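You operate a simulated robot arm through the tools that you are given. There is no shell and no other tool. Be economical: measure what you need, move in short steps, check, and stop when the job is done.

The job below is to be done with a simulated two-armed robot. You get a single attempt, and the scene is never put back.

TASK
Move the four white tags from the low rail to the high rail in flight order.
Fine: the flight board gives the times; the earliest goes at the beacon end.
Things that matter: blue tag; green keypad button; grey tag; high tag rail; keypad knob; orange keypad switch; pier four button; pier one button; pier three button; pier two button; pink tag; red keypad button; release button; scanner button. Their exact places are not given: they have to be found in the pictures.

Only the result counts: the job must be done as asked and must still hold three seconds after the hand-in. Knocking over, shifting, dropping, spilling or breaking anything else fails it.

THE ROBOT
Two 7-joint arms with fingered hands on one trunk, on a base that drives. Base frame: it is fixed to the floor where the robot stands at the start and does not move with it; the origin is under the middle of the robot, x ahead of it, y to its left, z up. Units: m, rad, N and s.
The left shoulder is at the start at [0.071, 0.172, 1.302], the right one opposite. With the tool pointing down near the work surface each hand reaches from about 0.1 to 0.6 m from the robot's upright axis, wherever it stands, measured 20 degrees to its own side. Places, roughly: green keypad button [0.7, 0.5, 0.9]; high tag rail [1.2, 0.1, 1]; keypad knob [0.6, 0.7, 0.9]; orange keypad switch [0.7, 0.7, 0.9]; pier four button [0.7, 0.6, 0.9]; pier one button [0.8, 0.6, 0.9]; pier three button [0.8, 0.5, 0.9]; pier two button [0.8, 0.6, 0.9]; pink tag [0.75, 1, 0.25]; red keypad button [0.7, 0.6, 0.9]; release button [0.9, -0.1, 0.9]; scanner button [0.8, 0.4, 0.9]; white tag [0.75, 1.25, 0.25]. Payload 5 kg a hand.
Tool frame (each hand has its own): the origin (TCP) lies between the finger pads and is the grasp point; the fingertips stand 0.043 m ahead of it; z points along the fingers, y is the line along which they close. The gripper opens to 0.144 m. The gripper's body begins 0.05 m behind the TCP. The gripper is a hand of 5 fingers: y runs from the thumb to the fingers, the wrist lies at [-0.021, -0.124, -0.221] in the tool frame, and closing takes about 1.5 s.
Orientation is told as [roll, pitch, yaw] about the base's x, y, z axes, in that order, counted from this pose: with the fingers straight down and the wrist toward the robot, the tool's x, y and z point along [0, 1, 0], [1, 0, 0] and [0, 0, -1] of the base frame.

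THE INTERFACE
- The arms move only by the tool send_rows. It takes "left_plan", "right_plan" or both (then of equal length, played together; a hand with none holds still); each is one flat list of numbers, 6 for each row, row after row: the shift along the tool's x, y, z in m, then the turn, a rotation vector about the tool's x, y, z in rad. In form: [x, y, z, ax, ay, az, x, y, z, ax, ay, az, ...]. A call has 1 to 10 rows; each row is the pose to reach, as a shift and turn from the pose commanded when the call began, along the tool's axes at that moment. "left_gripper" and "right_gripper" are, for a hand that has rows, the gripper command, from -1 (fully open) to 1 (shut), values between in proportion, set as the call begins (left out, the last holds). A row lasts 0.2 s, in which the tool goes at most 0.05 m and 0.15 rad; a call with a longer step from one row to the next is refused whole, and so is a gripper value outside its range. A pose out of reach is approached as far as the arm can. The call stops where the force on the tool passes 50 N (or 10 N more than at its start, if that is more) or the arm is blocked; 0.2 s more then pass. Each finger travels about 0.045 m/s and halts on what it meets, pressing with about 32 N; the grip force reading is that of the motor and also rises with nothing between the fingers. The clock runs only during rows and for 0.2 s after the last one: add rows that repeat a pose to give the fingers time. It gives the time, the measured TCP pose, the force on the tool (base axes), the opening and the grip force at its end, in the units of the frame above (readings bear some noise), with the torque about the TCP (base axes, N m) and any sound that the robot's microphone picked up.
- Cameras (640 x 400 px; columns grow to the right, rows downward): "scene" is now at [0.1421, 0.0055, 1.5443]; the picture's right is [0.06, -1.00, 0.00], its down [-0.49, -0.03, -0.87] and it looks along [0.87, 0.05, -0.49] (base axes); focal length 260 px, centre (320, 200). "left" rides on the left gripper at [-0.086, -0.109, -0.168] in its tool frame; the picture's right is [-0.80, -0.28, 0.53], its down [0.54, -0.73, 0.42] and it looks along [0.27, 0.63, 0.73] (tool axes); focal length 275 px, centre (320, 200). "right" rides on the right gripper at [0.086, -0.108, -0.168] in its tool frame; the picture's right is [-0.80, 0.28, -0.53], its down [-0.54, -0.73, 0.42] and it looks along [-0.27, 0.63, 0.73] (tool axes); focal length 275 px, centre (320, 200).
- get_image(camera): a new picture of that camera. It takes no simulated time.
- raise_lower(by): slides the trunk up (or, below 0, down) by that many m; the arms and the scene camera ride with it, the base frame stays. It gives what a move gives, with no picture.
- drive_base(legs): drives the robot by 1 to 6 legs, each [ahead, left, turn to the left] in m, m and rad, along the robot's own axes; the way and the turn of a leg run together, so that a leg with both is an arc; at most 1.5 m and 3.142 rad a leg. The arms and the cameras ride along, it lands a little off, and it stops where it bumps. It gives what a move gives.
- set_fingers(index, middle, ring, little, thumb_bend, thumb_turn, hand): sets how far each is bent, from 0 (flat) to 1 (curled in); at 0.3 the hand is open as for a grip, at 0.7 the pads meet at the TCP. One left out holds its place. A second passes; each finger stops where it meets its share of the squeeze, and holds until it gets a number again. A gripper value or a shape takes the hand back. It gives what a move gives, with no picture; readings hold the bend of each and the force on index, middle, ring, little, thumb and palm. thumb_turn goes from beside the hand (0) to across from the fingers (1), as for a grip.
- preshape(shape, hand): the hand has 5 fingers and takes this shape, open, in about a second: jaw (thumb against the fingers, like two jaws); tri (thumb and two fingers); tip (a fingertip pinch); poke (one finger out to press); point (the index stretched); flat (the hand flat); cup (the hand cupped); fist (a fist). The gripper value then closes the fingers along that shape, each until it touches; the sizes above hold for jaw. It gives what a move gives, with no picture.
- turn_head(pan, tilt): turns the head with the scene camera to pan (to the left, within 1.501 rad either way) and tilt (down, from -0.506 to 1.204), counted from straight ahead of the robot. It gives what a move gives.
- pixel_to_xyz(camera, pixels): for up to 12 pixels [column, row] of the newest picture of that camera ("zoom" is the newest enlarged one), the place [x, y, z] in the base frame of the surface seen there, good to about 0.002 m. It takes no simulated time.
- close_up(camera, box): a new picture of the part [left, top, right, bottom] of that camera's present view, enlarged. It takes no simulated time.
- sign_off(): hands the job in; it is judged then, once.

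Work in short steps. Measure before you move; look again where a grasp or a placing could have gone wrong, and mend it. You have 80 turns and 70 pictures in all, those below and enlarged ones among them. Open the grippers and draw the arms clear of the work before you hand the job in, unless the task says otherwise; then end with one line.

The tools are called by a JSON object that holds its "fn" and its "kwargs". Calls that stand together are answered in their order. send_rows: Moves the arms, as the interface text tells. Its arguments: {"type":"object","properties":{"left_plan":{"type":"array"},"left_gripper":{"type":"number"},"right_plan":{"type":"array"},"right_gripper":{"type":"number"}},"required":[]} The other tools are called the same way: raise_lower (by) slides the trunk up or down; preshape (shape, hand) gives the hand a shape; set_fingers (index, middle, ring, little, thumb_bend, thumb_turn, hand) moves the fingers one by one; drive_base (legs) drives the base; turn_head (pan, tilt) turns the head that bears the scene camera; get_image (camera) takes a picture; pixel_to_xyz (camera, pixels) gives the place of the surface under pixels of a picture; close_up (camera, box) takes an enlarged picture of a part of a camera's view; sign_off () hands the job in.

At the start:

```text
time: 0.0
left_tcp_pos: [0.7629, 0.3331, 1.3311]
left_tool_rot: [-0.001, 0.002, 0.0]
left_force: [-0.5, 0.1, 0.0]
left_moment: [0.0, -0.01, 0.0]
left_opening: 0.1435
left_gripper_force: 0.0
left_shape: jaw
left_bend: [0.3, 0.3, 0.3, 0.3, 0.3, 0.98]
left_finger forces: [0.0, 0.0, 0.0, 0.0, 0.1, 0.1]
right_tcp_pos: [0.7542, -0.3525, 1.3316]
right_tool_rot: [0.0, 0.002, 0.0]
right_force: [0.2, -0.5, -0.1]
right_moment: [0.0, 0.01, -0.03]
right_opening: 0.1436
right_gripper_force: 0.1
right_shape: jaw
right_bend: [0.3, 0.3, 0.3, 0.3, 0.3, 0.98]
right_finger forces: [0.0, 0.1, 0.0, 0.0, 0.0, 0.0]
trunk travel left (down, up): [-0.4, 0.54]
robot x, y, heading: [0.0009, -0.0005, -0.001]
head pan, tilt: [0.061, 0.517]
```

scene: 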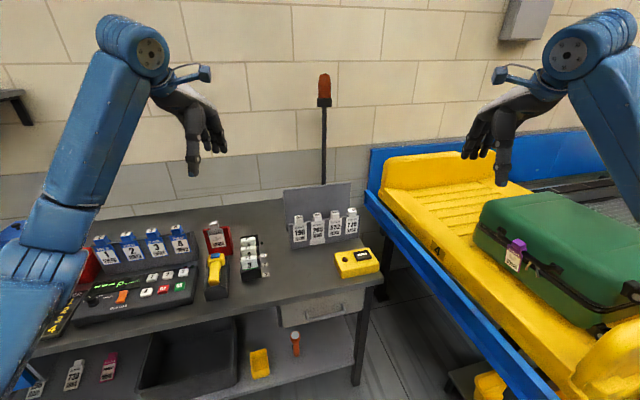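
right: 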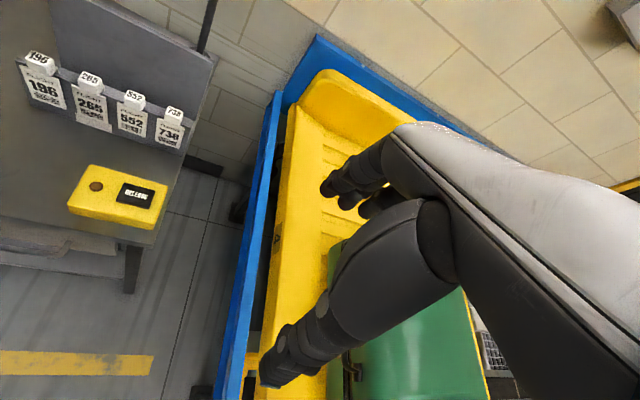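
left: 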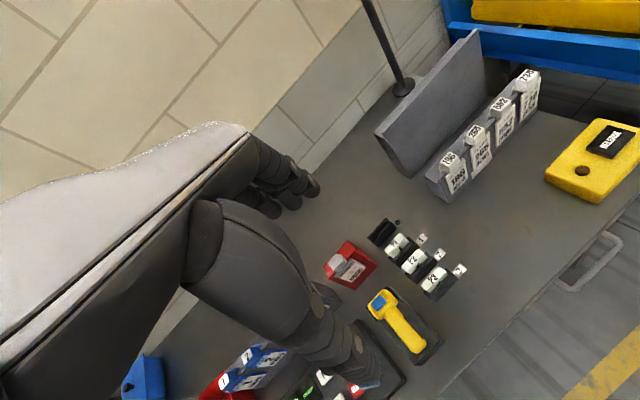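

The scene shows four white tags on a rail around (325,225). I'll enlarge it, and turn the head to look for the flight board.

{"fn": "close_up", "kwargs": {"camera": "scene", "box": [200, 160, 400, 300]}}

{"fn": "turn_head", "kwargs": {"pan": 0.9, "tilt": 0.3}}

{"fn": "get_image", "kwargs": {"camera": "scene"}}

```text
2.86 times, centred on (300, 230) of scene
```

zoom: 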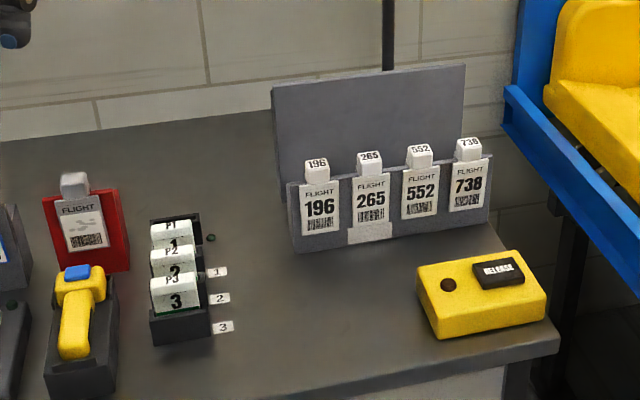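

```text
time: 1.2
left_tcp_pos: [0.7627, 0.3323, 1.3314]
left_tool_rot: [0.0, 0.003, 0.0]
left_force: [-0.3, -0.1, 0.4]
left_moment: [-0.03, 0.02, 0.03]
left_opening: 0.1437
left_gripper_force: 0.2
left_shape: jaw
left_bend: [0.3, 0.3, 0.3, 0.3, 0.3, 0.98]
left_finger forces: [0.0, 0.0, 0.0, 0.0, 0.1, 0.0]
right_tcp_pos: [0.7537, -0.3535, 1.3306]
right_tool_rot: [-0.001, 0.0, 0.001]
right_force: [-0.3, -0.9, 0.6]
right_moment: [0.04, 0.04, 0.01]
right_opening: 0.1434
right_gripper_force: 0.0
right_shape: jaw
right_bend: [0.3, 0.3, 0.3, 0.3, 0.3, 0.98]
right_finger forces: [0.0, 0.0, 0.0, 0.0, 0.0, 0.1]
trunk travel left (down, up): [-0.4, 0.54]
robot x, y, heading: [0.0013, 0.001, 0.002]
head pan, tilt: [0.901, 0.3]
```

```text
65 pictures are left
```

scene: 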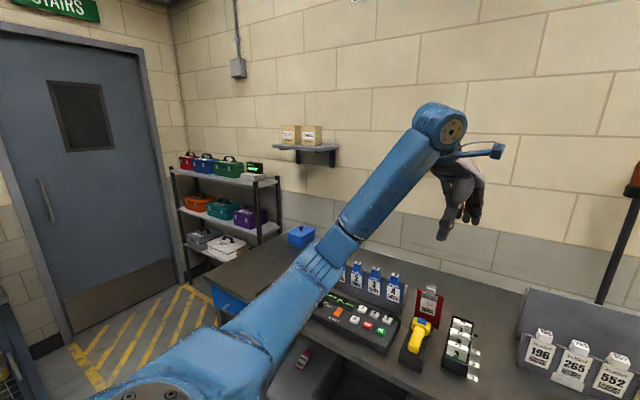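

I need the flight board: look up, ahead and to the right.

{"fn": "turn_head", "kwargs": {"pan": 0.3, "tilt": -0.35}}

{"fn": "get_image", "kwargs": {"camera": "scene"}}

{"fn": "turn_head", "kwargs": {"pan": -0.9, "tilt": -0.1}}

{"fn": "get_image", "kwargs": {"camera": "scene"}}

```text
time: 2.2
left_tcp_pos: [0.7633, 0.3336, 1.3318]
left_tool_rot: [0.0, 0.002, 0.0]
left_force: [-0.9, -0.1, -0.7]
left_moment: [0.05, -0.02, 0.02]
left_opening: 0.1436
left_gripper_force: 0.1
left_shape: jaw
left_bend: [0.3, 0.3, 0.3, 0.3, 0.3, 0.98]
left_finger forces: [0.1, 0.0, 0.0, 0.1, 0.0, 0.0]
right_tcp_pos: [0.7538, -0.352, 1.3322]
right_tool_rot: [0.002, -0.001, 0.0]
right_force: [0.7, 0.2, -0.2]
right_moment: [-0.03, -0.01, -0.02]
right_opening: 0.1438
right_gripper_force: 0.1
right_shape: jaw
right_bend: [0.3, 0.3, 0.3, 0.3, 0.3, 0.98]
right_finger forces: [0.0, 0.0, 0.1, 0.0, 0.0, 0.0]
trunk travel left (down, up): [-0.4, 0.54]
robot x, y, heading: [0.0032, -0.0001, 0.002]
head pan, tilt: [0.3, -0.351]
```

```text
64 pictures are left
```

scene: 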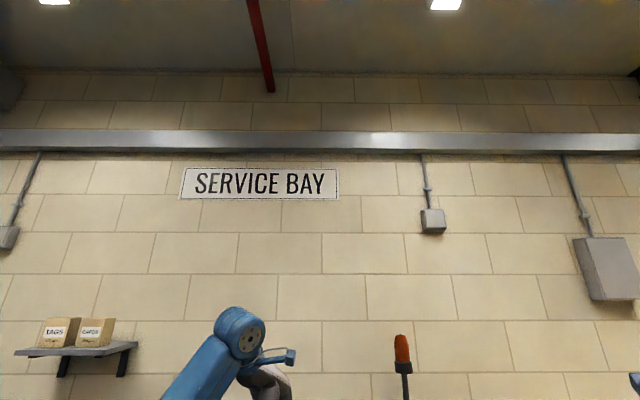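

```text
time: 3.6
left_tcp_pos: [0.7626, 0.3335, 1.3309]
left_tool_rot: [0.0, 0.003, -0.001]
left_force: [0.4, 0.4, 0.6]
left_moment: [0.01, 0.0, 0.01]
left_opening: 0.1434
left_gripper_force: 0.0
left_shape: jaw
left_bend: [0.3, 0.3, 0.3, 0.3, 0.3, 0.98]
left_finger forces: [0.1, 0.1, 0.1, 0.0, 0.1, 0.1]
right_tcp_pos: [0.7534, -0.353, 1.3315]
right_tool_rot: [0.0, -0.001, -0.001]
right_force: [0.1, -0.2, 0.4]
right_moment: [-0.02, -0.01, -0.01]
right_opening: 0.1437
right_gripper_force: 0.0
right_shape: jaw
right_bend: [0.3, 0.3, 0.3, 0.3, 0.3, 0.98]
right_finger forces: [0.0, 0.0, 0.0, 0.1, 0.0, 0.0]
trunk travel left (down, up): [-0.4, 0.54]
robot x, y, heading: [0.0021, -0.0017, 0.003]
head pan, tilt: [-0.901, -0.099]
```

```text
63 pictures are left
```

scene: 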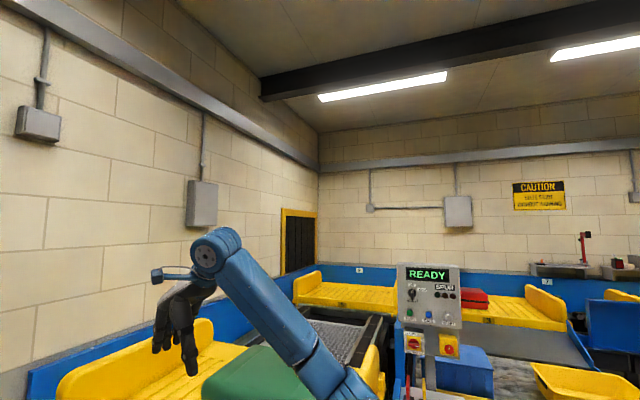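

No board yet; look further right and left.

{"fn": "turn_head", "kwargs": {"pan": -1.5, "tilt": -0.05}}

{"fn": "get_image", "kwargs": {"camera": "scene"}}

{"fn": "turn_head", "kwargs": {"pan": 1.5, "tilt": -0.05}}

{"fn": "get_image", "kwargs": {"camera": "scene"}}

```text
time: 4.6
left_tcp_pos: [0.7629, 0.3323, 1.3314]
left_tool_rot: [-0.003, 0.002, -0.001]
left_force: [-0.5, 0.0, 0.2]
left_moment: [-0.01, 0.01, 0.0]
left_opening: 0.1435
left_gripper_force: 0.1
left_shape: jaw
left_bend: [0.3, 0.3, 0.3, 0.3, 0.3, 0.98]
left_finger forces: [0.1, 0.0, 0.1, 0.0, 0.0, 0.0]
right_tcp_pos: [0.754, -0.3526, 1.3314]
right_tool_rot: [0.001, -0.001, 0.0]
right_force: [-0.2, 0.2, 0.6]
right_moment: [0.01, -0.01, 0.0]
right_opening: 0.1436
right_gripper_force: 0.1
right_shape: jaw
right_bend: [0.3, 0.3, 0.3, 0.3, 0.3, 0.98]
right_finger forces: [0.0, 0.1, 0.1, 0.0, 0.1, 0.0]
trunk travel left (down, up): [-0.4, 0.54]
robot x, y, heading: [0.0026, 0.0027, 0.002]
head pan, tilt: [-1.499, -0.051]
```

```text
62 pictures are left
```

scene: 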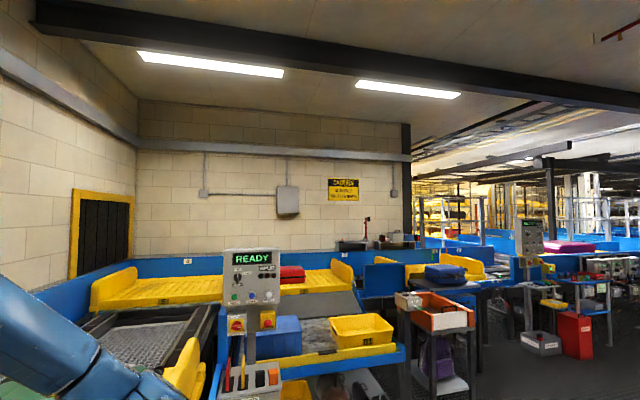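

```text
time: 7.2
left_tcp_pos: [0.7641, 0.3333, 1.331]
left_tool_rot: [-0.001, 0.002, 0.0]
left_force: [0.4, 0.1, 0.5]
left_moment: [-0.03, 0.01, 0.01]
left_opening: 0.1435
left_gripper_force: 0.0
left_shape: jaw
left_bend: [0.3, 0.3, 0.3, 0.3, 0.3, 0.98]
left_finger forces: [0.1, 0.0, 0.0, 0.0, 0.1, 0.1]
right_tcp_pos: [0.7537, -0.3528, 1.3317]
right_tool_rot: [-0.002, 0.0, -0.001]
right_force: [-0.5, 0.9, -0.3]
right_moment: [0.0, -0.01, 0.02]
right_opening: 0.1433
right_gripper_force: 0.1
right_shape: jaw
right_bend: [0.3, 0.3, 0.3, 0.3, 0.3, 0.98]
right_finger forces: [0.0, 0.1, 0.1, 0.0, 0.0, 0.0]
trunk travel left (down, up): [-0.4, 0.54]
robot x, y, heading: [0.0018, 0.0008, 0.004]
head pan, tilt: [1.499, -0.051]
```

```text
61 pictures are left
```

scene: 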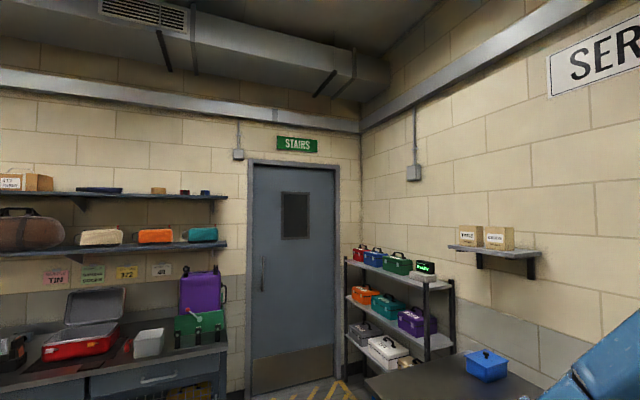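

The board must be behind. Back off slightly and turn the base to the left to look.

{"fn": "drive_base", "kwargs": {"legs": [[-0.2, 0, 0], [0, 0, 1.57]]}}

{"fn": "turn_head", "kwargs": {"pan": 1.2, "tilt": -0.1}}

{"fn": "get_image", "kwargs": {"camera": "scene"}}

```text
time: 12.6
left_tcp_pos: [-0.5244, 0.7681, 1.3311]
left_tool_rot: [0.001, 0.003, 1.555]
left_force: [0.2, -0.4, 0.0]
left_moment: [-0.03, 0.01, -0.01]
left_opening: 0.1438
left_gripper_force: 0.1
left_shape: jaw
left_bend: [0.3, 0.3, 0.3, 0.3, 0.3, 0.98]
left_finger forces: [0.0, 0.0, 0.0, 0.1, 0.0, 0.1]
right_tcp_pos: [0.1611, 0.7495, 1.3316]
right_tool_rot: [0.0, 0.0, 1.557]
right_force: [0.3, 0.2, 0.7]
right_moment: [0.02, 0.0, -0.01]
right_opening: 0.1436
right_gripper_force: 0.1
right_shape: jaw
right_bend: [0.3, 0.3, 0.3, 0.3, 0.3, 0.98]
right_finger forces: [0.1, 0.0, 0.0, 0.0, 0.0, 0.0]
trunk travel left (down, up): [-0.4, 0.54]
robot x, y, heading: [-0.2021, -0.0017, 1.557]
head pan, tilt: [1.499, -0.051]
```

```text
time: 13.4
left_tcp_pos: [-0.525, 0.7676, 1.3315]
left_tool_rot: [-0.001, 0.003, 1.557]
left_force: [-0.3, 0.5, 0.4]
left_moment: [0.01, 0.02, -0.05]
left_opening: 0.1433
left_gripper_force: 0.0
left_shape: jaw
left_bend: [0.3, 0.3, 0.3, 0.3, 0.3, 0.98]
left_finger forces: [0.0, 0.0, 0.1, 0.0, 0.1, 0.0]
right_tcp_pos: [0.1605, 0.7478, 1.3312]
right_tool_rot: [0.001, -0.001, 1.556]
right_force: [-0.2, -0.9, 0.6]
right_moment: [-0.01, 0.01, 0.04]
right_opening: 0.1438
right_gripper_force: 0.1
right_shape: jaw
right_bend: [0.3, 0.3, 0.3, 0.3, 0.3, 0.98]
right_finger forces: [0.0, 0.1, 0.0, 0.0, 0.1, 0.1]
trunk travel left (down, up): [-0.4, 0.54]
robot x, y, heading: [-0.2029, 0.0007, 1.554]
head pan, tilt: [1.201, -0.099]
```

```text
60 pictures are left
```

scene: 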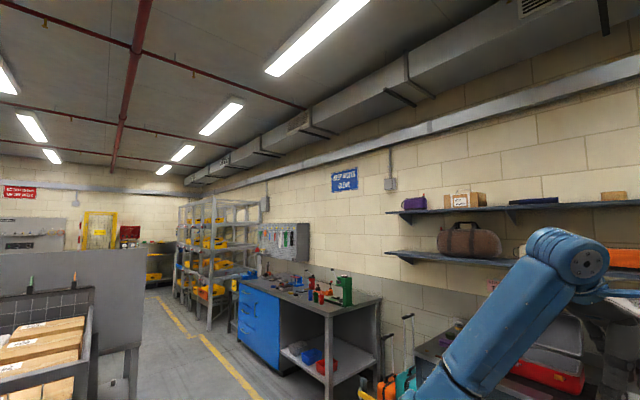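

Still no board; turn further.

{"fn": "turn_head", "kwargs": {"pan": 1.5, "tilt": -0.1}}

{"fn": "drive_base", "kwargs": {"legs": [[0, 0, 0.9]]}}

{"fn": "get_image", "kwargs": {"camera": "scene"}}

```text
time: 14.2
left_tcp_pos: [-0.5244, 0.7668, 1.3325]
left_tool_rot: [0.0, 0.001, 1.557]
left_force: [0.1, -0.2, -0.4]
left_moment: [-0.01, -0.02, 0.03]
left_opening: 0.1439
left_gripper_force: 0.1
left_shape: jaw
left_bend: [0.3, 0.3, 0.3, 0.3, 0.3, 0.98]
left_finger forces: [0.0, 0.0, 0.0, 0.1, 0.0, 0.0]
right_tcp_pos: [0.1616, 0.7483, 1.3303]
right_tool_rot: [-0.001, 0.0, 1.558]
right_force: [-0.3, -0.4, -0.7]
right_moment: [0.0, -0.03, 0.01]
right_opening: 0.1435
right_gripper_force: 0.1
right_shape: jaw
right_bend: [0.3, 0.3, 0.3, 0.3, 0.3, 0.98]
right_finger forces: [0.0, 0.0, 0.1, 0.0, 0.1, 0.0]
trunk travel left (down, up): [-0.4, 0.54]
robot x, y, heading: [-0.2028, -0.0019, 1.556]
head pan, tilt: [1.499, -0.099]
```

```text
time: 16.9
left_tcp_pos: [-1.0025, 0.2323, 1.3308]
left_tool_rot: [0.002, 0.001, 2.448]
left_force: [0.0, -0.6, 0.3]
left_moment: [-0.01, 0.05, -0.02]
left_opening: 0.1438
left_gripper_force: 0.0
left_shape: jaw
left_bend: [0.3, 0.3, 0.3, 0.3, 0.3, 0.98]
left_finger forces: [0.1, 0.0, 0.1, 0.0, 0.0, 0.0]
right_tcp_pos: [-0.5562, 0.7533, 1.3307]
right_tool_rot: [-0.001, 0.0, 2.446]
right_force: [0.6, -0.4, -0.5]
right_moment: [-0.02, 0.03, -0.03]
right_opening: 0.1435
right_gripper_force: 0.0
right_shape: jaw
right_bend: [0.3, 0.3, 0.3, 0.3, 0.3, 0.98]
right_finger forces: [0.0, 0.0, 0.0, 0.1, 0.0, 0.0]
trunk travel left (down, up): [-0.4, 0.54]
robot x, y, heading: [-0.2015, -0.0029, 2.444]
head pan, tilt: [1.499, -0.099]
```

```text
59 pictures are left
```

scene: 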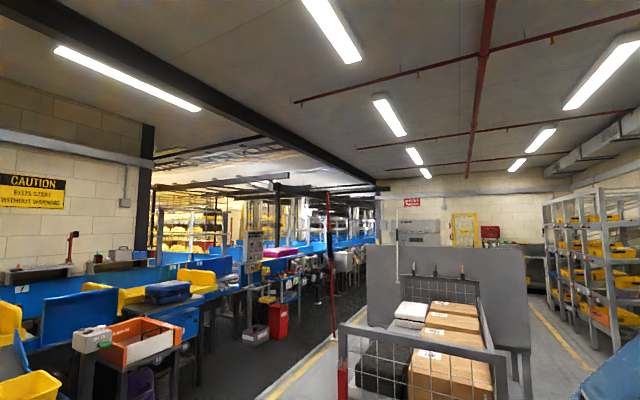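

No board here either. A dark placard with yellow text lay at about (60,315) left of the keypad in the first picture; go back and look at it, the shelf display too.

{"fn": "drive_base", "kwargs": {"legs": [[0, 0, -1.9]]}}

{"fn": "turn_head", "kwargs": {"pan": 0.1, "tilt": 0.4}}

{"fn": "get_image", "kwargs": {"camera": "scene"}}

```text
time: 21.9
left_tcp_pos: [0.2802, 0.6789, 1.3306]
left_tool_rot: [-0.001, 0.001, 0.542]
left_force: [0.7, 0.8, 0.5]
left_moment: [0.01, -0.04, 0.04]
left_opening: 0.1436
left_gripper_force: 0.0
left_shape: jaw
left_bend: [0.3, 0.3, 0.3, 0.3, 0.3, 0.98]
left_finger forces: [0.0, 0.0, 0.0, 0.0, 0.0, 0.0]
right_tcp_pos: [0.624, 0.0854, 1.3313]
right_tool_rot: [0.0, 0.001, 0.54]
right_force: [-0.4, -0.6, -0.4]
right_moment: [0.04, -0.02, -0.01]
right_opening: 0.1435
right_gripper_force: 0.0
right_shape: jaw
right_bend: [0.3, 0.3, 0.3, 0.3, 0.3, 0.98]
right_finger forces: [0.0, 0.0, 0.0, 0.0, 0.1, 0.0]
trunk travel left (down, up): [-0.4, 0.54]
robot x, y, heading: [-0.201, 0.003, 0.539]
head pan, tilt: [1.499, -0.099]
```

```text
time: 23.4
left_tcp_pos: [0.2783, 0.6774, 1.3308]
left_tool_rot: [-0.001, 0.002, 0.541]
left_force: [-1.5, -0.3, 0.3]
left_moment: [-0.03, 0.0, 0.01]
left_opening: 0.1439
left_gripper_force: 0.0
left_shape: jaw
left_bend: [0.3, 0.3, 0.3, 0.3, 0.3, 0.98]
left_finger forces: [0.0, 0.1, 0.1, 0.0, 0.0, 0.1]
right_tcp_pos: [0.6252, 0.0853, 1.3323]
right_tool_rot: [0.0, 0.0, 0.542]
right_force: [-0.4, 0.0, 0.8]
right_moment: [0.0, 0.01, -0.02]
right_opening: 0.1438
right_gripper_force: 0.2
right_shape: jaw
right_bend: [0.3, 0.3, 0.3, 0.3, 0.3, 0.98]
right_finger forces: [0.1, 0.0, 0.1, 0.0, 0.0, 0.1]
trunk travel left (down, up): [-0.4, 0.54]
robot x, y, heading: [-0.2017, 0.0011, 0.542]
head pan, tilt: [0.099, 0.4]
```

```text
58 pictures are left
```

scene: 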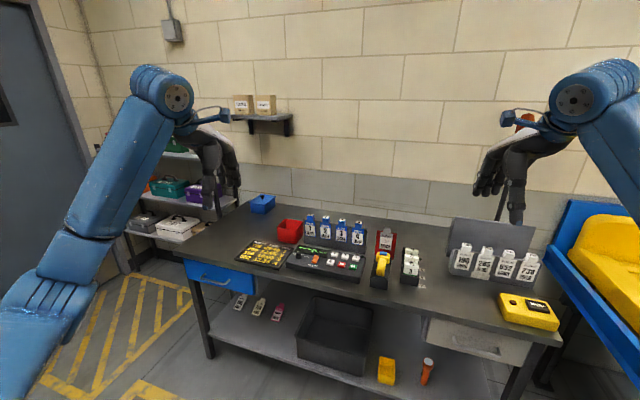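

The dark panel at (264,253) with yellow text looks like the flight board. Zoom.

{"fn": "close_up", "kwargs": {"camera": "scene", "box": [228, 232, 308, 282]}}

{"fn": "close_up", "kwargs": {"camera": "scene", "box": [430, 200, 570, 290]}}

{"fn": "pixel_to_xyz", "kwargs": {"camera": "scene", "pixels": [[264, 253], [460, 262], [532, 268], [453, 225], [532, 230], [322, 225], [495, 235], [502, 215], [506, 195]]}}

```text
8.00 times, centred on (268, 257) of scene
```

zoom: 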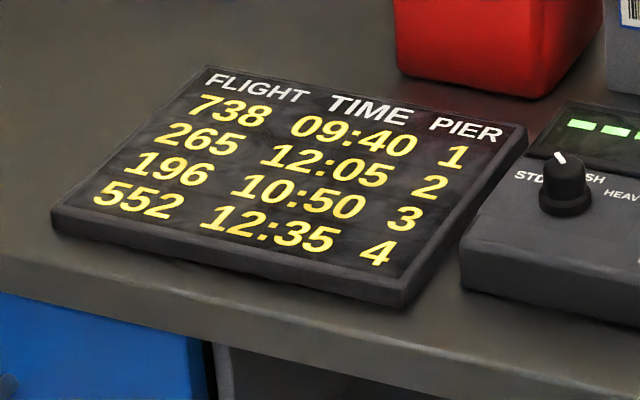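

```text
4.44 times, centred on (500, 245) of scene
```

zoom: 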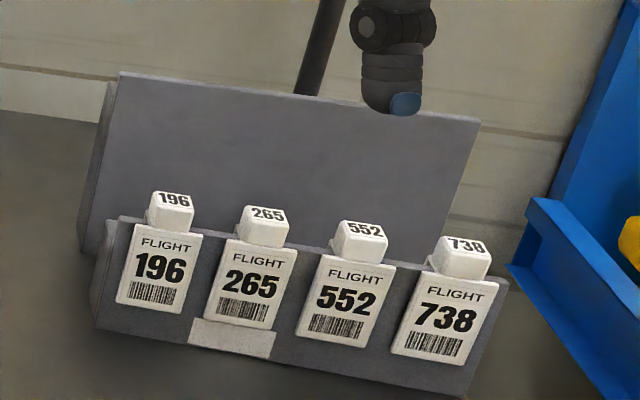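

```text
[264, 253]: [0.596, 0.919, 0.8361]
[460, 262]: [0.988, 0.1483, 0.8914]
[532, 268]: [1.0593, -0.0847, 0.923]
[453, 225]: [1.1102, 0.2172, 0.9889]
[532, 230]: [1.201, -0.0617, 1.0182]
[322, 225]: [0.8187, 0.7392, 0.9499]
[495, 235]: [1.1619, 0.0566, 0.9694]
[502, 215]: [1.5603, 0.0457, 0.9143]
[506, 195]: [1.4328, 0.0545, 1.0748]
```

Times: 738 (09:40), 196 (10:50), 265 (12:05), 552 (12:35). So from the beacon end: 738, 196, 265, 552. Measure the desk edge and the tags to decide where to stand.

{"fn": "pixel_to_xyz", "kwargs": {"camera": "scene", "pixels": [[558, 338], [430, 312], [300, 275], [200, 255], [540, 322], [524, 120], [563, 245], [470, 345]]}}

{"fn": "pixel_to_xyz", "kwargs": {"camera": "zoom", "pixels": [[175, 200], [265, 215], [362, 230], [460, 246], [130, 82], [460, 125], [312, 80], [105, 240], [500, 290], [160, 265], [450, 318], [290, 110]]}}

```text
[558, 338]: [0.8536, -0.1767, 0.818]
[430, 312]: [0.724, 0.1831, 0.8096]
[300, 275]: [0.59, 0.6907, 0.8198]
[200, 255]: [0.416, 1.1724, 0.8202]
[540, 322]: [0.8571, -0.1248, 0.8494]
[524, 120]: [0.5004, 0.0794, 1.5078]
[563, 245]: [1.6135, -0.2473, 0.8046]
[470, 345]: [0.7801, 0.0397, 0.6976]
```

```text
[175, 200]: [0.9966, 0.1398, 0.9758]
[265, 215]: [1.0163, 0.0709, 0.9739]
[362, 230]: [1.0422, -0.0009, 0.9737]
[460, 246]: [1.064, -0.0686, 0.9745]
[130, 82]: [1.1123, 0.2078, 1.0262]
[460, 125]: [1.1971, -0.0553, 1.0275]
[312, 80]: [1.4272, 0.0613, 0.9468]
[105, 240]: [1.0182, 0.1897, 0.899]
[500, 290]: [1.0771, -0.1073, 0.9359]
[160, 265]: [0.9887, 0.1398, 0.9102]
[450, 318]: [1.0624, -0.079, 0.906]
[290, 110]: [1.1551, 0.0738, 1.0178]
```

Rail runs along (0.308,-0.951), heading 0.313; the beacon pole (s≈0.385) stands nearer the rail's right end. Drive square in front of the rail, shoulder lined up, still well off the desk edge.

{"fn": "drive_base", "kwargs": {"legs": [[0, 0, -0.229], [0.35, -0.16, 0], [0.14, 0, 0]]}}

{"fn": "turn_head", "kwargs": {"pan": -0.2, "tilt": 0.6}}

{"fn": "get_image", "kwargs": {"camera": "scene"}}

{"fn": "get_image", "kwargs": {"camera": "right"}}

```text
time: 27.6
left_tcp_pos: [0.9366, 0.5575, 1.3323]
left_tool_rot: [0.001, 0.0, 0.315]
left_force: [0.3, 1.1, 0.1]
left_moment: [0.01, -0.02, -0.01]
left_opening: 0.1438
left_gripper_force: 0.1
left_shape: jaw
left_bend: [0.3, 0.3, 0.3, 0.3, 0.3, 0.98]
left_finger forces: [0.0, 0.1, 0.1, 0.1, 0.0, 0.0]
right_tcp_pos: [1.1429, -0.0992, 1.3327]
right_tool_rot: [0.002, -0.002, 0.316]
right_force: [0.3, 0.6, 0.1]
right_moment: [-0.01, -0.03, -0.03]
right_opening: 0.144
right_gripper_force: 0.0
right_shape: jaw
right_bend: [0.3, 0.3, 0.3, 0.3, 0.3, 0.98]
right_finger forces: [0.0, 0.0, 0.0, 0.0, 0.0, 0.0]
trunk travel left (down, up): [-0.4, 0.54]
robot x, y, heading: [0.3179, 0.0066, 0.317]
head pan, tilt: [0.099, 0.4]
```

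```text
time: 28.4
left_tcp_pos: [0.941, 0.5567, 1.3318]
left_tool_rot: [-0.001, 0.001, 0.315]
left_force: [0.3, -0.5, 0.7]
left_moment: [-0.02, 0.0, 0.0]
left_opening: 0.144
left_gripper_force: 0.1
left_shape: jaw
left_bend: [0.3, 0.3, 0.3, 0.3, 0.3, 0.98]
left_finger forces: [0.0, 0.0, 0.0, 0.1, 0.0, 0.1]
right_tcp_pos: [1.1448, -0.0988, 1.3306]
right_tool_rot: [0.0, 0.002, 0.314]
right_force: [-0.1, -0.8, -0.7]
right_moment: [0.01, 0.03, 0.03]
right_opening: 0.1438
right_gripper_force: 0.1
right_shape: jaw
right_bend: [0.3, 0.3, 0.3, 0.3, 0.3, 0.98]
right_finger forces: [0.0, 0.0, 0.0, 0.1, 0.0, 0.0]
trunk travel left (down, up): [-0.4, 0.54]
robot x, y, heading: [0.3176, 0.0041, 0.318]
head pan, tilt: [-0.201, 0.6]
```

```text
55 pictures are left
```

scene: 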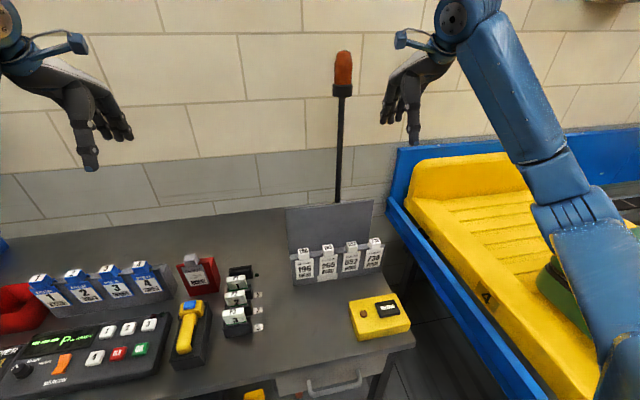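

```text
54 pictures are left
```

right: 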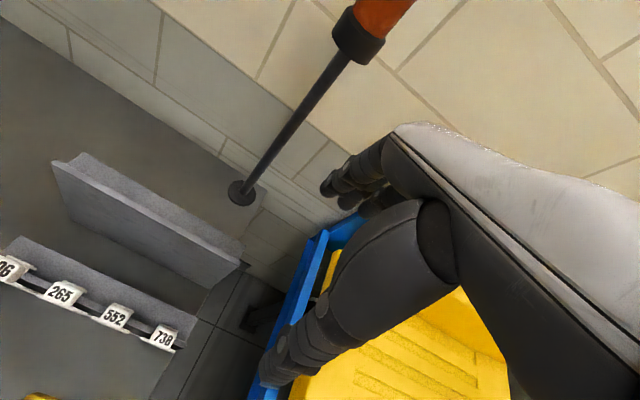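

Beacon base at (243,193) is beside the right end of the high plate. Zoom both rails in the right camera and measure.

{"fn": "close_up", "kwargs": {"camera": "right", "box": [0, 130, 260, 400]}}

{"fn": "close_up", "kwargs": {"camera": "scene", "box": [275, 190, 395, 290]}}

{"fn": "pixel_to_xyz", "kwargs": {"camera": "right", "pixels": [[12, 262], [64, 291], [115, 315], [161, 336], [60, 163], [236, 262], [85, 158], [235, 247], [150, 212], [243, 193], [137, 318], [40, 262]]}}

```text
1.48 times, centred on (130, 265) of right
```

zoom: 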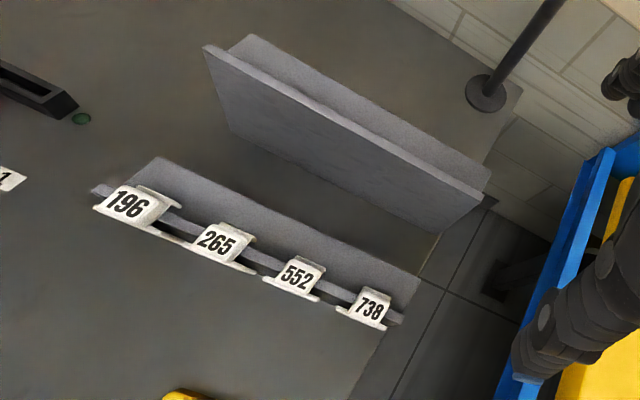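

```text
4.00 times, centred on (335, 240) of scene
```

zoom: 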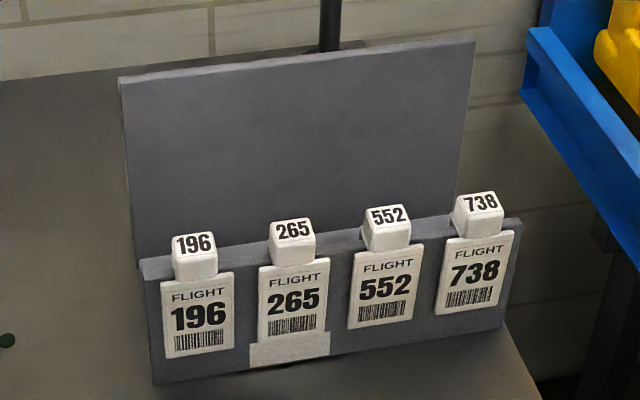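

```text
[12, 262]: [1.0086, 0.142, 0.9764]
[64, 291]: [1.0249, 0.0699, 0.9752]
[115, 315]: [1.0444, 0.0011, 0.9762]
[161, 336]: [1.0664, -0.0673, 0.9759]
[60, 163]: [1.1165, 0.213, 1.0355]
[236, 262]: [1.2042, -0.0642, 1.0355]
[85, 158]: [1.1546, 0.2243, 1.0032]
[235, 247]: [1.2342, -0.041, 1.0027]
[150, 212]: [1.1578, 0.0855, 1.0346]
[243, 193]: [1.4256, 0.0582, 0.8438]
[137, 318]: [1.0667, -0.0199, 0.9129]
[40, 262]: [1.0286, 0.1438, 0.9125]
```

Measure block sizes and rail top in the scene zoom.

{"fn": "pixel_to_xyz", "kwargs": {"camera": "zoom", "pixels": [[272, 228], [312, 223], [275, 262], [316, 258], [290, 222], [290, 240], [340, 238], [340, 246], [240, 256], [290, 310], [240, 262], [300, 75]]}}

{"fn": "close_up", "kwargs": {"camera": "right", "box": [0, 240, 190, 360]}}

```text
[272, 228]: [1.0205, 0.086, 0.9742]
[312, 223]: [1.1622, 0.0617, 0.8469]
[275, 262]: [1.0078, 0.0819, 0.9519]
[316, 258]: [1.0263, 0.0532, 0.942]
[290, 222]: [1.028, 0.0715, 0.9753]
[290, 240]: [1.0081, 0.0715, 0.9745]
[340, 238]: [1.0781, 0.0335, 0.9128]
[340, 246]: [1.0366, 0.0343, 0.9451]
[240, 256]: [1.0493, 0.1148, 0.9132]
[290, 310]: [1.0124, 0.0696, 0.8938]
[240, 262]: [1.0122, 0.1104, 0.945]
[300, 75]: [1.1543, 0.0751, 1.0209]
```

```text
3.33 times, centred on (95, 300) of right
```

zoom: 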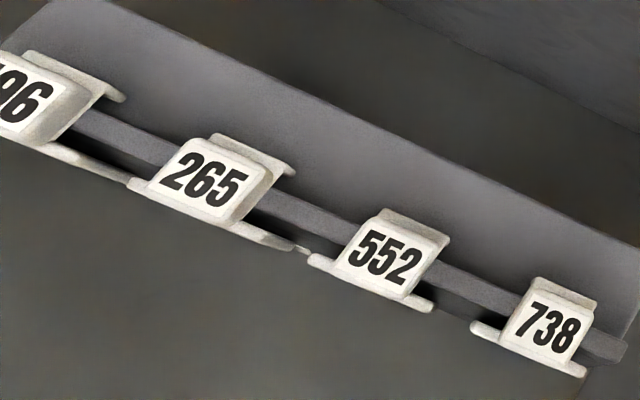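

{"fn": "pixel_to_xyz", "kwargs": {"camera": "zoom", "pixels": [[378, 258], [365, 226], [400, 292], [442, 243], [415, 228], [415, 220], [416, 300], [315, 262], [480, 280], [470, 290], [240, 145], [240, 152]]}}

{"fn": "pixel_to_xyz", "kwargs": {"camera": "right", "pixels": [[70, 165], [76, 168], [66, 168], [148, 212], [152, 208], [154, 213], [220, 252], [225, 254], [230, 257], [50, 162], [240, 264], [110, 190]]}}

```text
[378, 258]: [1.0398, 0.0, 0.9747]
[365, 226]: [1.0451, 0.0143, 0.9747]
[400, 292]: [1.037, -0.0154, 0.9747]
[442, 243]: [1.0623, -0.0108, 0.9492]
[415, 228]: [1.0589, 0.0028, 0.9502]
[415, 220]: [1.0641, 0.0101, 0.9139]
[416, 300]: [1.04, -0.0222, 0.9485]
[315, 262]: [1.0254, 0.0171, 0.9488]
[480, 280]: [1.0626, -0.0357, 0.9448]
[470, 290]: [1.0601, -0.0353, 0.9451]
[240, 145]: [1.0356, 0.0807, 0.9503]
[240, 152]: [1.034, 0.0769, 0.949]
```

```text
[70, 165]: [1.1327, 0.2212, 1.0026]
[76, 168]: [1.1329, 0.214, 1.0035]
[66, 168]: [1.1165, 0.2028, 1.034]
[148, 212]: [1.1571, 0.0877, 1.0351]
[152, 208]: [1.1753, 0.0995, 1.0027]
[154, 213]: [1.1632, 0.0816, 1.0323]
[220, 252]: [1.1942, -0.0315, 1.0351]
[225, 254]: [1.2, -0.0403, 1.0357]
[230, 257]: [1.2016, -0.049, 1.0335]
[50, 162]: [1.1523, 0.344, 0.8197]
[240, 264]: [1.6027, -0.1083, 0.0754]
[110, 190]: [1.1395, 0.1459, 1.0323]
```

Low fin top z=0.945, high 1.035, high fin ≈0.13 m behind; tags spaced 0.0725 m. Set the right hand to "tri" and look at it.

{"fn": "preshape", "kwargs": {"hand": "right", "shape": "tri"}}

{"fn": "turn_head", "kwargs": {"pan": -0.35, "tilt": 0.35}}

{"fn": "close_up", "kwargs": {"camera": "scene", "box": [220, 60, 420, 260]}}

{"fn": "get_image", "kwargs": {"camera": "right"}}

```text
time: 29.3
left_tcp_pos: [0.9394, 0.5557, 1.3322]
left_tool_rot: [-0.001, 0.0, 0.316]
left_force: [-0.2, 0.2, -0.6]
left_moment: [-0.01, 0.0, 0.0]
left_opening: 0.1435
left_gripper_force: 0.1
left_shape: jaw
left_bend: [0.3, 0.3, 0.3, 0.3, 0.3, 0.98]
left_finger forces: [0.0, 0.0, 0.1, 0.0, 0.1, 0.0]
right_tcp_pos: [1.1437, -0.0992, 1.3318]
right_tool_rot: [0.001, -0.001, 0.317]
right_force: [0.8, -0.5, 0.4]
right_moment: [0.0, 0.01, 0.03]
right_opening: 0.1438
right_gripper_force: 0.1
right_shape: tri
right_bend: [0.3, 0.3, 0.99, 0.99, 0.3, 0.98]
right_finger forces: [0.0, 0.0, 0.0, 0.0, 0.1, 0.0]
trunk travel left (down, up): [-0.4, 0.54]
robot x, y, heading: [0.3136, 0.0051, 0.319]
head pan, tilt: [-0.201, 0.6]
```

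```text
time: 30.1
left_tcp_pos: [0.9404, 0.5548, 1.3308]
left_tool_rot: [0.0, -0.001, 0.317]
left_force: [-0.6, 0.1, -0.1]
left_moment: [0.01, -0.02, 0.0]
left_opening: 0.144
left_gripper_force: 0.1
left_shape: jaw
left_bend: [0.3, 0.3, 0.3, 0.3, 0.3, 0.98]
left_finger forces: [0.0, 0.0, 0.0, 0.0, 0.0, 0.0]
right_tcp_pos: [1.1442, -0.1004, 1.3319]
right_tool_rot: [-0.001, 0.001, 0.316]
right_force: [0.7, -0.2, -0.1]
right_moment: [0.0, 0.03, -0.02]
right_opening: 0.1437
right_gripper_force: 0.1
right_shape: tri
right_bend: [0.3, 0.3, 0.99, 0.99, 0.3, 0.98]
right_finger forces: [0.1, 0.1, 0.0, 0.0, 0.0, 0.0]
trunk travel left (down, up): [-0.4, 0.54]
robot x, y, heading: [0.3165, 0.0023, 0.315]
head pan, tilt: [-0.351, 0.351]
```

```text
2.00 times, centred on (320, 160) of scene
```

zoom: 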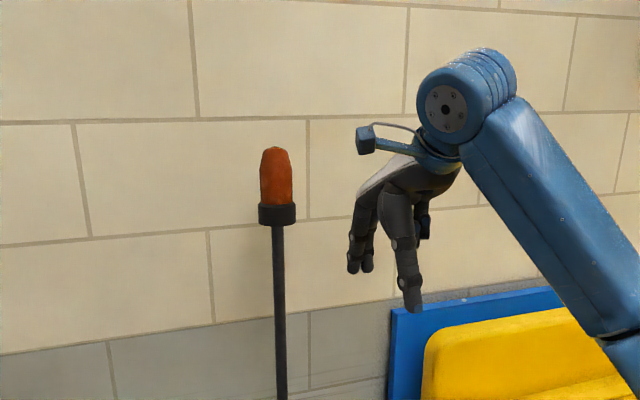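

```text
49 pictures are left
```

right: 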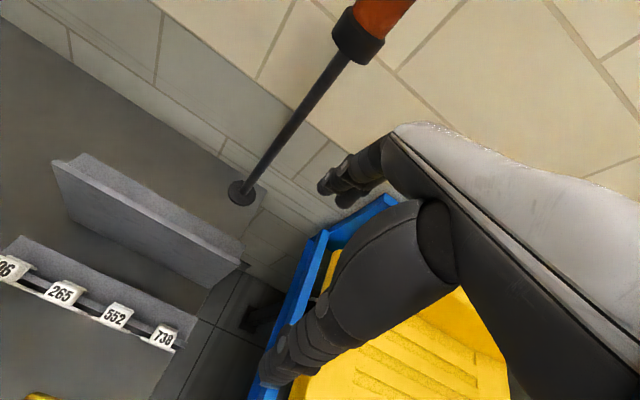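

Measure fingertip locations in the zoom relative to the TCP.

{"fn": "pixel_to_xyz", "kwargs": {"camera": "zoom", "pixels": [[352, 268], [367, 266], [413, 306], [407, 285], [352, 245], [425, 235], [404, 250], [385, 205]]}}

{"fn": "turn_head", "kwargs": {"pan": -0.15, "tilt": 0.55}}

```text
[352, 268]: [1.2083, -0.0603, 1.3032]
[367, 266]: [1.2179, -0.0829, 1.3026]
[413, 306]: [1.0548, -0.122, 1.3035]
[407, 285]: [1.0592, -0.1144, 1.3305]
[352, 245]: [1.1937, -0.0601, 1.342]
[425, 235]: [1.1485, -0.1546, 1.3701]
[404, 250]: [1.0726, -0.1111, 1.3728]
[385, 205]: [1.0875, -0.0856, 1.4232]
```

```text
time: 30.8
left_tcp_pos: [0.9398, 0.556, 1.3303]
left_tool_rot: [0.0, 0.002, 0.315]
left_force: [0.2, 0.3, -1.1]
left_moment: [-0.01, 0.01, -0.02]
left_opening: 0.1437
left_gripper_force: 0.0
left_shape: jaw
left_bend: [0.3, 0.3, 0.3, 0.3, 0.3, 0.98]
left_finger forces: [0.1, 0.1, 0.0, 0.0, 0.0, 0.1]
right_tcp_pos: [1.1436, -0.0995, 1.3316]
right_tool_rot: [0.001, 0.0, 0.317]
right_force: [-0.2, 0.0, 0.3]
right_moment: [0.02, -0.03, -0.01]
right_opening: 0.1436
right_gripper_force: 0.1
right_shape: tri
right_bend: [0.3, 0.3, 0.99, 0.99, 0.3, 0.98]
right_finger forces: [0.0, 0.0, 0.1, 0.0, 0.1, 0.0]
trunk travel left (down, up): [-0.4, 0.54]
robot x, y, heading: [0.317, 0.0021, 0.311]
head pan, tilt: [-0.15, 0.55]
```

Thumb opposes between index and middle, about 4 mm left of the TCP. Move above tag 738 (s=0.3915, t≈0.993), staying with tips just above it.

{"fn": "send_rows", "kwargs": {"right_plan": [0.025, -0.0325, 0, 0, 0, 0, 0.05, -0.065, 0, 0, 0, 0, 0.05, -0.065, 0.05, 0, 0, 0, 0.05, -0.065, 0.1, 0, 0, 0, 0.05, -0.065, 0.15, 0, 0, 0, 0.05, -0.065, 0.2, 0, 0, 0, 0.05, -0.065, 0.25, 0, 0, 0, 0.05, -0.065, 0.285, 0, 0, 0, 0.05, -0.065, 0.285, 0, 0, 0]}}

{"fn": "get_image", "kwargs": {"camera": "scene"}}

{"fn": "get_image", "kwargs": {"camera": "right"}}

```text
time: 32.8
left_tcp_pos: [0.9381, 0.5554, 1.3325]
left_tool_rot: [0.001, 0.0, 0.316]
left_force: [0.5, -0.6, 0.5]
left_moment: [0.01, 0.0, -0.03]
left_opening: 0.1436
left_gripper_force: 0.0
left_shape: jaw
left_bend: [0.3, 0.3, 0.3, 0.3, 0.3, 0.98]
left_finger forces: [0.0, 0.0, 0.0, 0.0, 0.0, 0.0]
right_tcp_pos: [1.0658, -0.0722, 1.0486]
right_tool_rot: [-0.001, 0.0, 0.316]
right_force: [0.6, -0.8, -0.6]
right_moment: [0.0, -0.01, -0.02]
right_opening: 0.1439
right_gripper_force: 0.0
right_shape: tri
right_bend: [0.3, 0.3, 0.99, 0.99, 0.3, 0.98]
right_finger forces: [0.0, 0.1, 0.1, 0.0, 0.1, 0.0]
trunk travel left (down, up): [-0.4, 0.54]
robot x, y, heading: [0.3145, 0.0024, 0.311]
head pan, tilt: [-0.15, 0.55]
```

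```text
48 pictures are left
```

scene: 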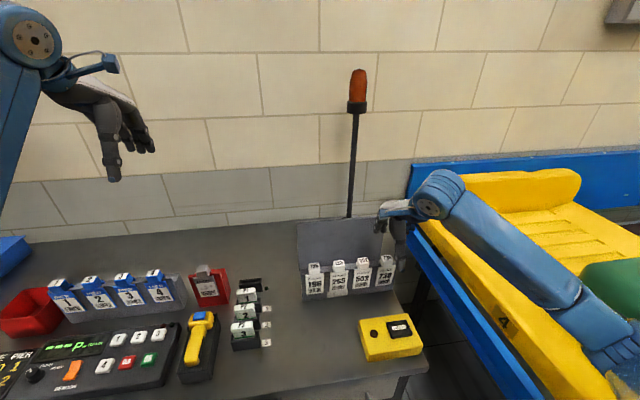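

```text
47 pictures are left
```

right: 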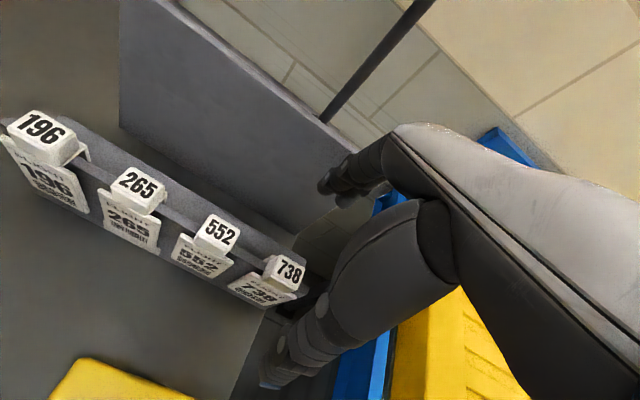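

TCP is at s=0.396, t=0.9925. Check the hand close-up and the elbow's clearance over the belt.

{"fn": "pixel_to_xyz", "kwargs": {"camera": "scene", "pixels": [[555, 330], [600, 335], [500, 280], [590, 260], [600, 240], [580, 370], [400, 245], [625, 375]]}}

{"fn": "close_up", "kwargs": {"camera": "scene", "box": [330, 160, 490, 300]}}

```text
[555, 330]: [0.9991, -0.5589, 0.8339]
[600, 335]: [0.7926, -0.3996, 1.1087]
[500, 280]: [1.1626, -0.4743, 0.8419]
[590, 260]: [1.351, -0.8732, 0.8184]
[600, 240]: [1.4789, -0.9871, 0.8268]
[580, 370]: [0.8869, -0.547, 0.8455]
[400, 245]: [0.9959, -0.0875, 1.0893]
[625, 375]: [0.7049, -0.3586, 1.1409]
```

```text
2.86 times, centred on (410, 230) of scene
```

zoom: 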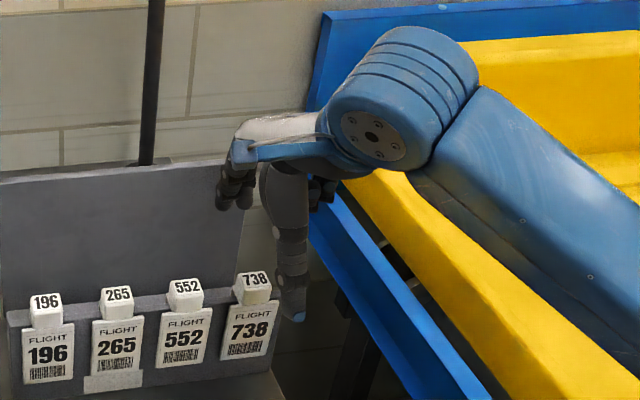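

{"fn": "pixel_to_xyz", "kwargs": {"camera": "zoom", "pixels": [[293, 305], [285, 260], [245, 205], [225, 205], [250, 280], [252, 300]]}}

```text
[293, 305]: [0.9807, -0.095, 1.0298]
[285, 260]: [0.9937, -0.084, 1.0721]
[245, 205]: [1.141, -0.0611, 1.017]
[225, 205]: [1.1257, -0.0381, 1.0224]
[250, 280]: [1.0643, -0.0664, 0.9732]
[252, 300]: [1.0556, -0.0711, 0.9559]
```

Alignment good. Lower to z≈0.975 and partly close (0.4) so fingers stay just off the block, then look.

{"fn": "send_rows", "kwargs": {"right_plan": [0, 0, 0.037, 0, 0, 0, 0, 0, 0.0735, 0, 0, 0, 0, 0, 0.0735, 0, 0, 0]}}

{"fn": "send_rows", "kwargs": {"right_plan": [0, 0, 0, 0, 0, 0, 0, 0, 0, 0, 0, 0, 0, 0, 0, 0, 0, 0, 0, 0, 0, 0, 0, 0, 0, 0, 0, 0, 0, 0, 0, 0, 0, 0, 0, 0], "right_gripper": 0.35}}

{"fn": "close_up", "kwargs": {"camera": "scene", "box": [330, 190, 450, 290]}}

{"fn": "get_image", "kwargs": {"camera": "right"}}

```text
time: 33.6
left_tcp_pos: [0.9377, 0.5565, 1.3323]
left_tool_rot: [-0.002, 0.0, 0.316]
left_force: [-0.3, 0.7, -0.6]
left_moment: [-0.02, -0.02, 0.0]
left_opening: 0.1439
left_gripper_force: 0.2
left_shape: jaw
left_bend: [0.3, 0.3, 0.3, 0.3, 0.3, 0.98]
left_finger forces: [0.0, 0.0, 0.0, 0.0, 0.0, 0.0]
right_tcp_pos: [1.0672, -0.0731, 0.9744]
right_tool_rot: [0.001, -0.002, 0.316]
right_force: [1.0, -0.5, -0.1]
right_moment: [-0.05, 0.01, 0.03]
right_opening: 0.1438
right_gripper_force: 0.2
right_shape: tri
right_bend: [0.3, 0.3, 0.99, 0.99, 0.3, 0.98]
right_finger forces: [0.0, 0.0, 0.0, 0.0, 0.1, 0.0]
trunk travel left (down, up): [-0.4, 0.54]
robot x, y, heading: [0.318, 0.0014, 0.316]
head pan, tilt: [-0.15, 0.55]
```

```text
time: 35.0
left_tcp_pos: [0.9394, 0.5572, 1.3313]
left_tool_rot: [0.0, 0.0, 0.315]
left_force: [0.1, -0.8, 0.1]
left_moment: [-0.01, 0.0, -0.01]
left_opening: 0.144
left_gripper_force: 0.1
left_shape: jaw
left_bend: [0.3, 0.3, 0.3, 0.3, 0.3, 0.98]
left_finger forces: [0.0, 0.0, 0.0, 0.0, 0.0, 0.1]
right_tcp_pos: [1.0683, -0.0722, 0.9746]
right_tool_rot: [0.0, -0.001, 0.316]
right_force: [0.0, 0.4, -0.2]
right_moment: [0.01, 0.0, 0.01]
right_opening: 0.0471
right_gripper_force: 0.1
right_shape: tri
right_bend: [0.74, 0.52, 0.99, 0.99, 0.74, 1.0]
right_finger forces: [0.0, 0.0, 0.0, 0.1, 0.0, 0.0]
trunk travel left (down, up): [-0.4, 0.54]
robot x, y, heading: [0.3229, 0.005, 0.313]
head pan, tilt: [-0.15, 0.55]
```

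```text
4.00 times, centred on (390, 240) of scene
```

zoom: 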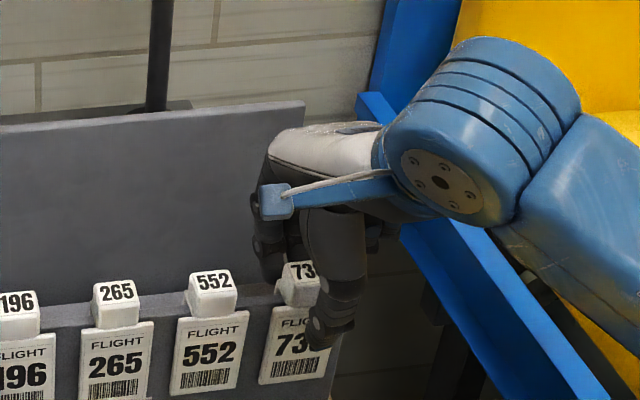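

```text
44 pictures are left
```

right: 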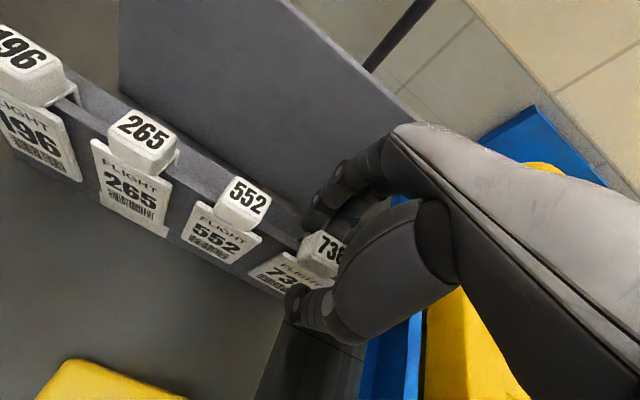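

Fingers straddle the block with no contact. Close fully.

{"fn": "send_rows", "kwargs": {"right_plan": [0, 0, 0, 0, 0, 0, 0, 0, 0, 0, 0, 0, 0, 0, 0, 0, 0, 0, 0, 0, 0, 0, 0, 0, 0, 0, 0, 0, 0, 0], "right_gripper": 0.8}}

{"fn": "get_image", "kwargs": {"camera": "right"}}

```text
time: 36.2
left_tcp_pos: [0.9383, 0.5561, 1.3299]
left_tool_rot: [0.0, 0.001, 0.315]
left_force: [-0.3, -0.4, 0.7]
left_moment: [0.03, -0.04, 0.0]
left_opening: 0.1438
left_gripper_force: 0.1
left_shape: jaw
left_bend: [0.3, 0.3, 0.3, 0.3, 0.3, 0.98]
left_finger forces: [0.1, 0.0, 0.0, 0.1, 0.0, 0.1]
right_tcp_pos: [1.067, -0.073, 0.9739]
right_tool_rot: [-0.001, 0.0, 0.315]
right_force: [-0.5, 0.6, -0.8]
right_moment: [0.01, -0.02, 0.01]
right_opening: 0.0265
right_gripper_force: 32.0
right_shape: tri
right_bend: [0.73, 0.6, 1.0, 1.0, 0.75, 1.0]
right_finger forces: [14.4, 14.0, 0.0, 0.0, 28.3, 0.0]
trunk travel left (down, up): [-0.4, 0.54]
robot x, y, heading: [0.3185, 0.0029, 0.316]
head pan, tilt: [-0.15, 0.55]
```

```text
43 pictures are left
```

right: 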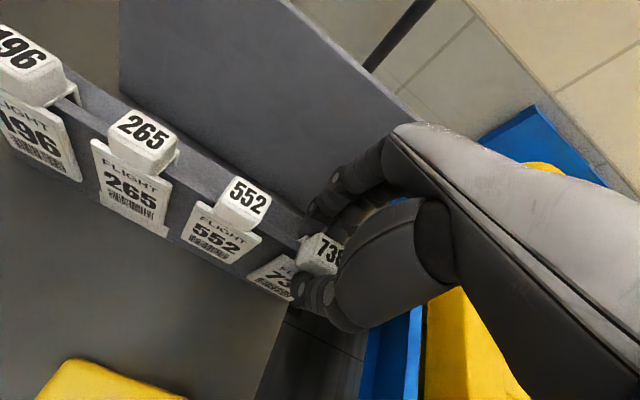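

Balanced pinch, 28 N, on the block. Lift 0.15.

{"fn": "send_rows", "kwargs": {"right_plan": [0, 0, -0.01, 0, 0, 0, 0, 0, -0.03, 0, 0, 0, 0, 0, -0.06, 0, 0, 0, 0, 0, -0.1, 0, 0, 0, 0, 0, -0.15, 0, 0, 0, 0, 0, -0.15, 0, 0, 0]}}

{"fn": "get_image", "kwargs": {"camera": "scene"}}

{"fn": "get_image", "kwargs": {"camera": "right"}}

```text
time: 37.6
left_tcp_pos: [0.9398, 0.5566, 1.3315]
left_tool_rot: [0.001, 0.0, 0.317]
left_force: [-0.7, -0.6, 0.5]
left_moment: [0.03, 0.02, -0.02]
left_opening: 0.1441
left_gripper_force: 0.0
left_shape: jaw
left_bend: [0.3, 0.3, 0.3, 0.3, 0.3, 0.98]
left_finger forces: [0.0, 0.0, 0.1, 0.0, 0.0, 0.0]
right_tcp_pos: [1.0662, -0.073, 1.1252]
right_tool_rot: [0.0, 0.0, 0.316]
right_force: [1.1, -0.1, -0.5]
right_moment: [-0.02, 0.02, 0.03]
right_opening: 0.0263
right_gripper_force: 32.0
right_shape: tri
right_bend: [0.73, 0.6, 1.0, 1.0, 0.75, 1.0]
right_finger forces: [14.5, 13.9, 0.1, 0.0, 28.4, 0.0]
trunk travel left (down, up): [-0.4, 0.54]
robot x, y, heading: [0.3152, -0.001, 0.317]
head pan, tilt: [-0.15, 0.55]
```

```text
42 pictures are left
```

scene: 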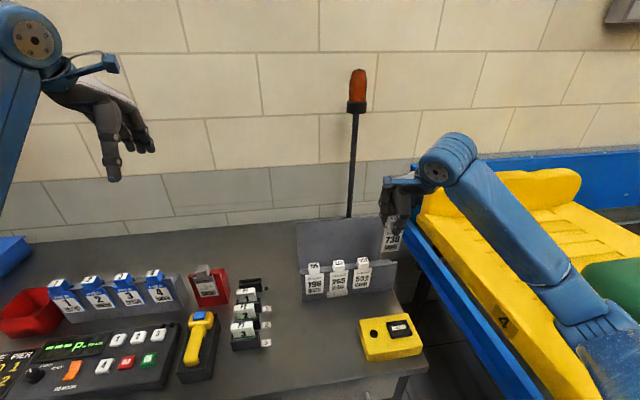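

```text
41 pictures are left
```

right: 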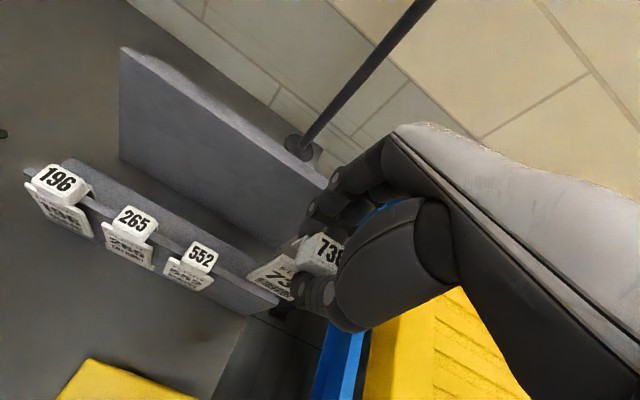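

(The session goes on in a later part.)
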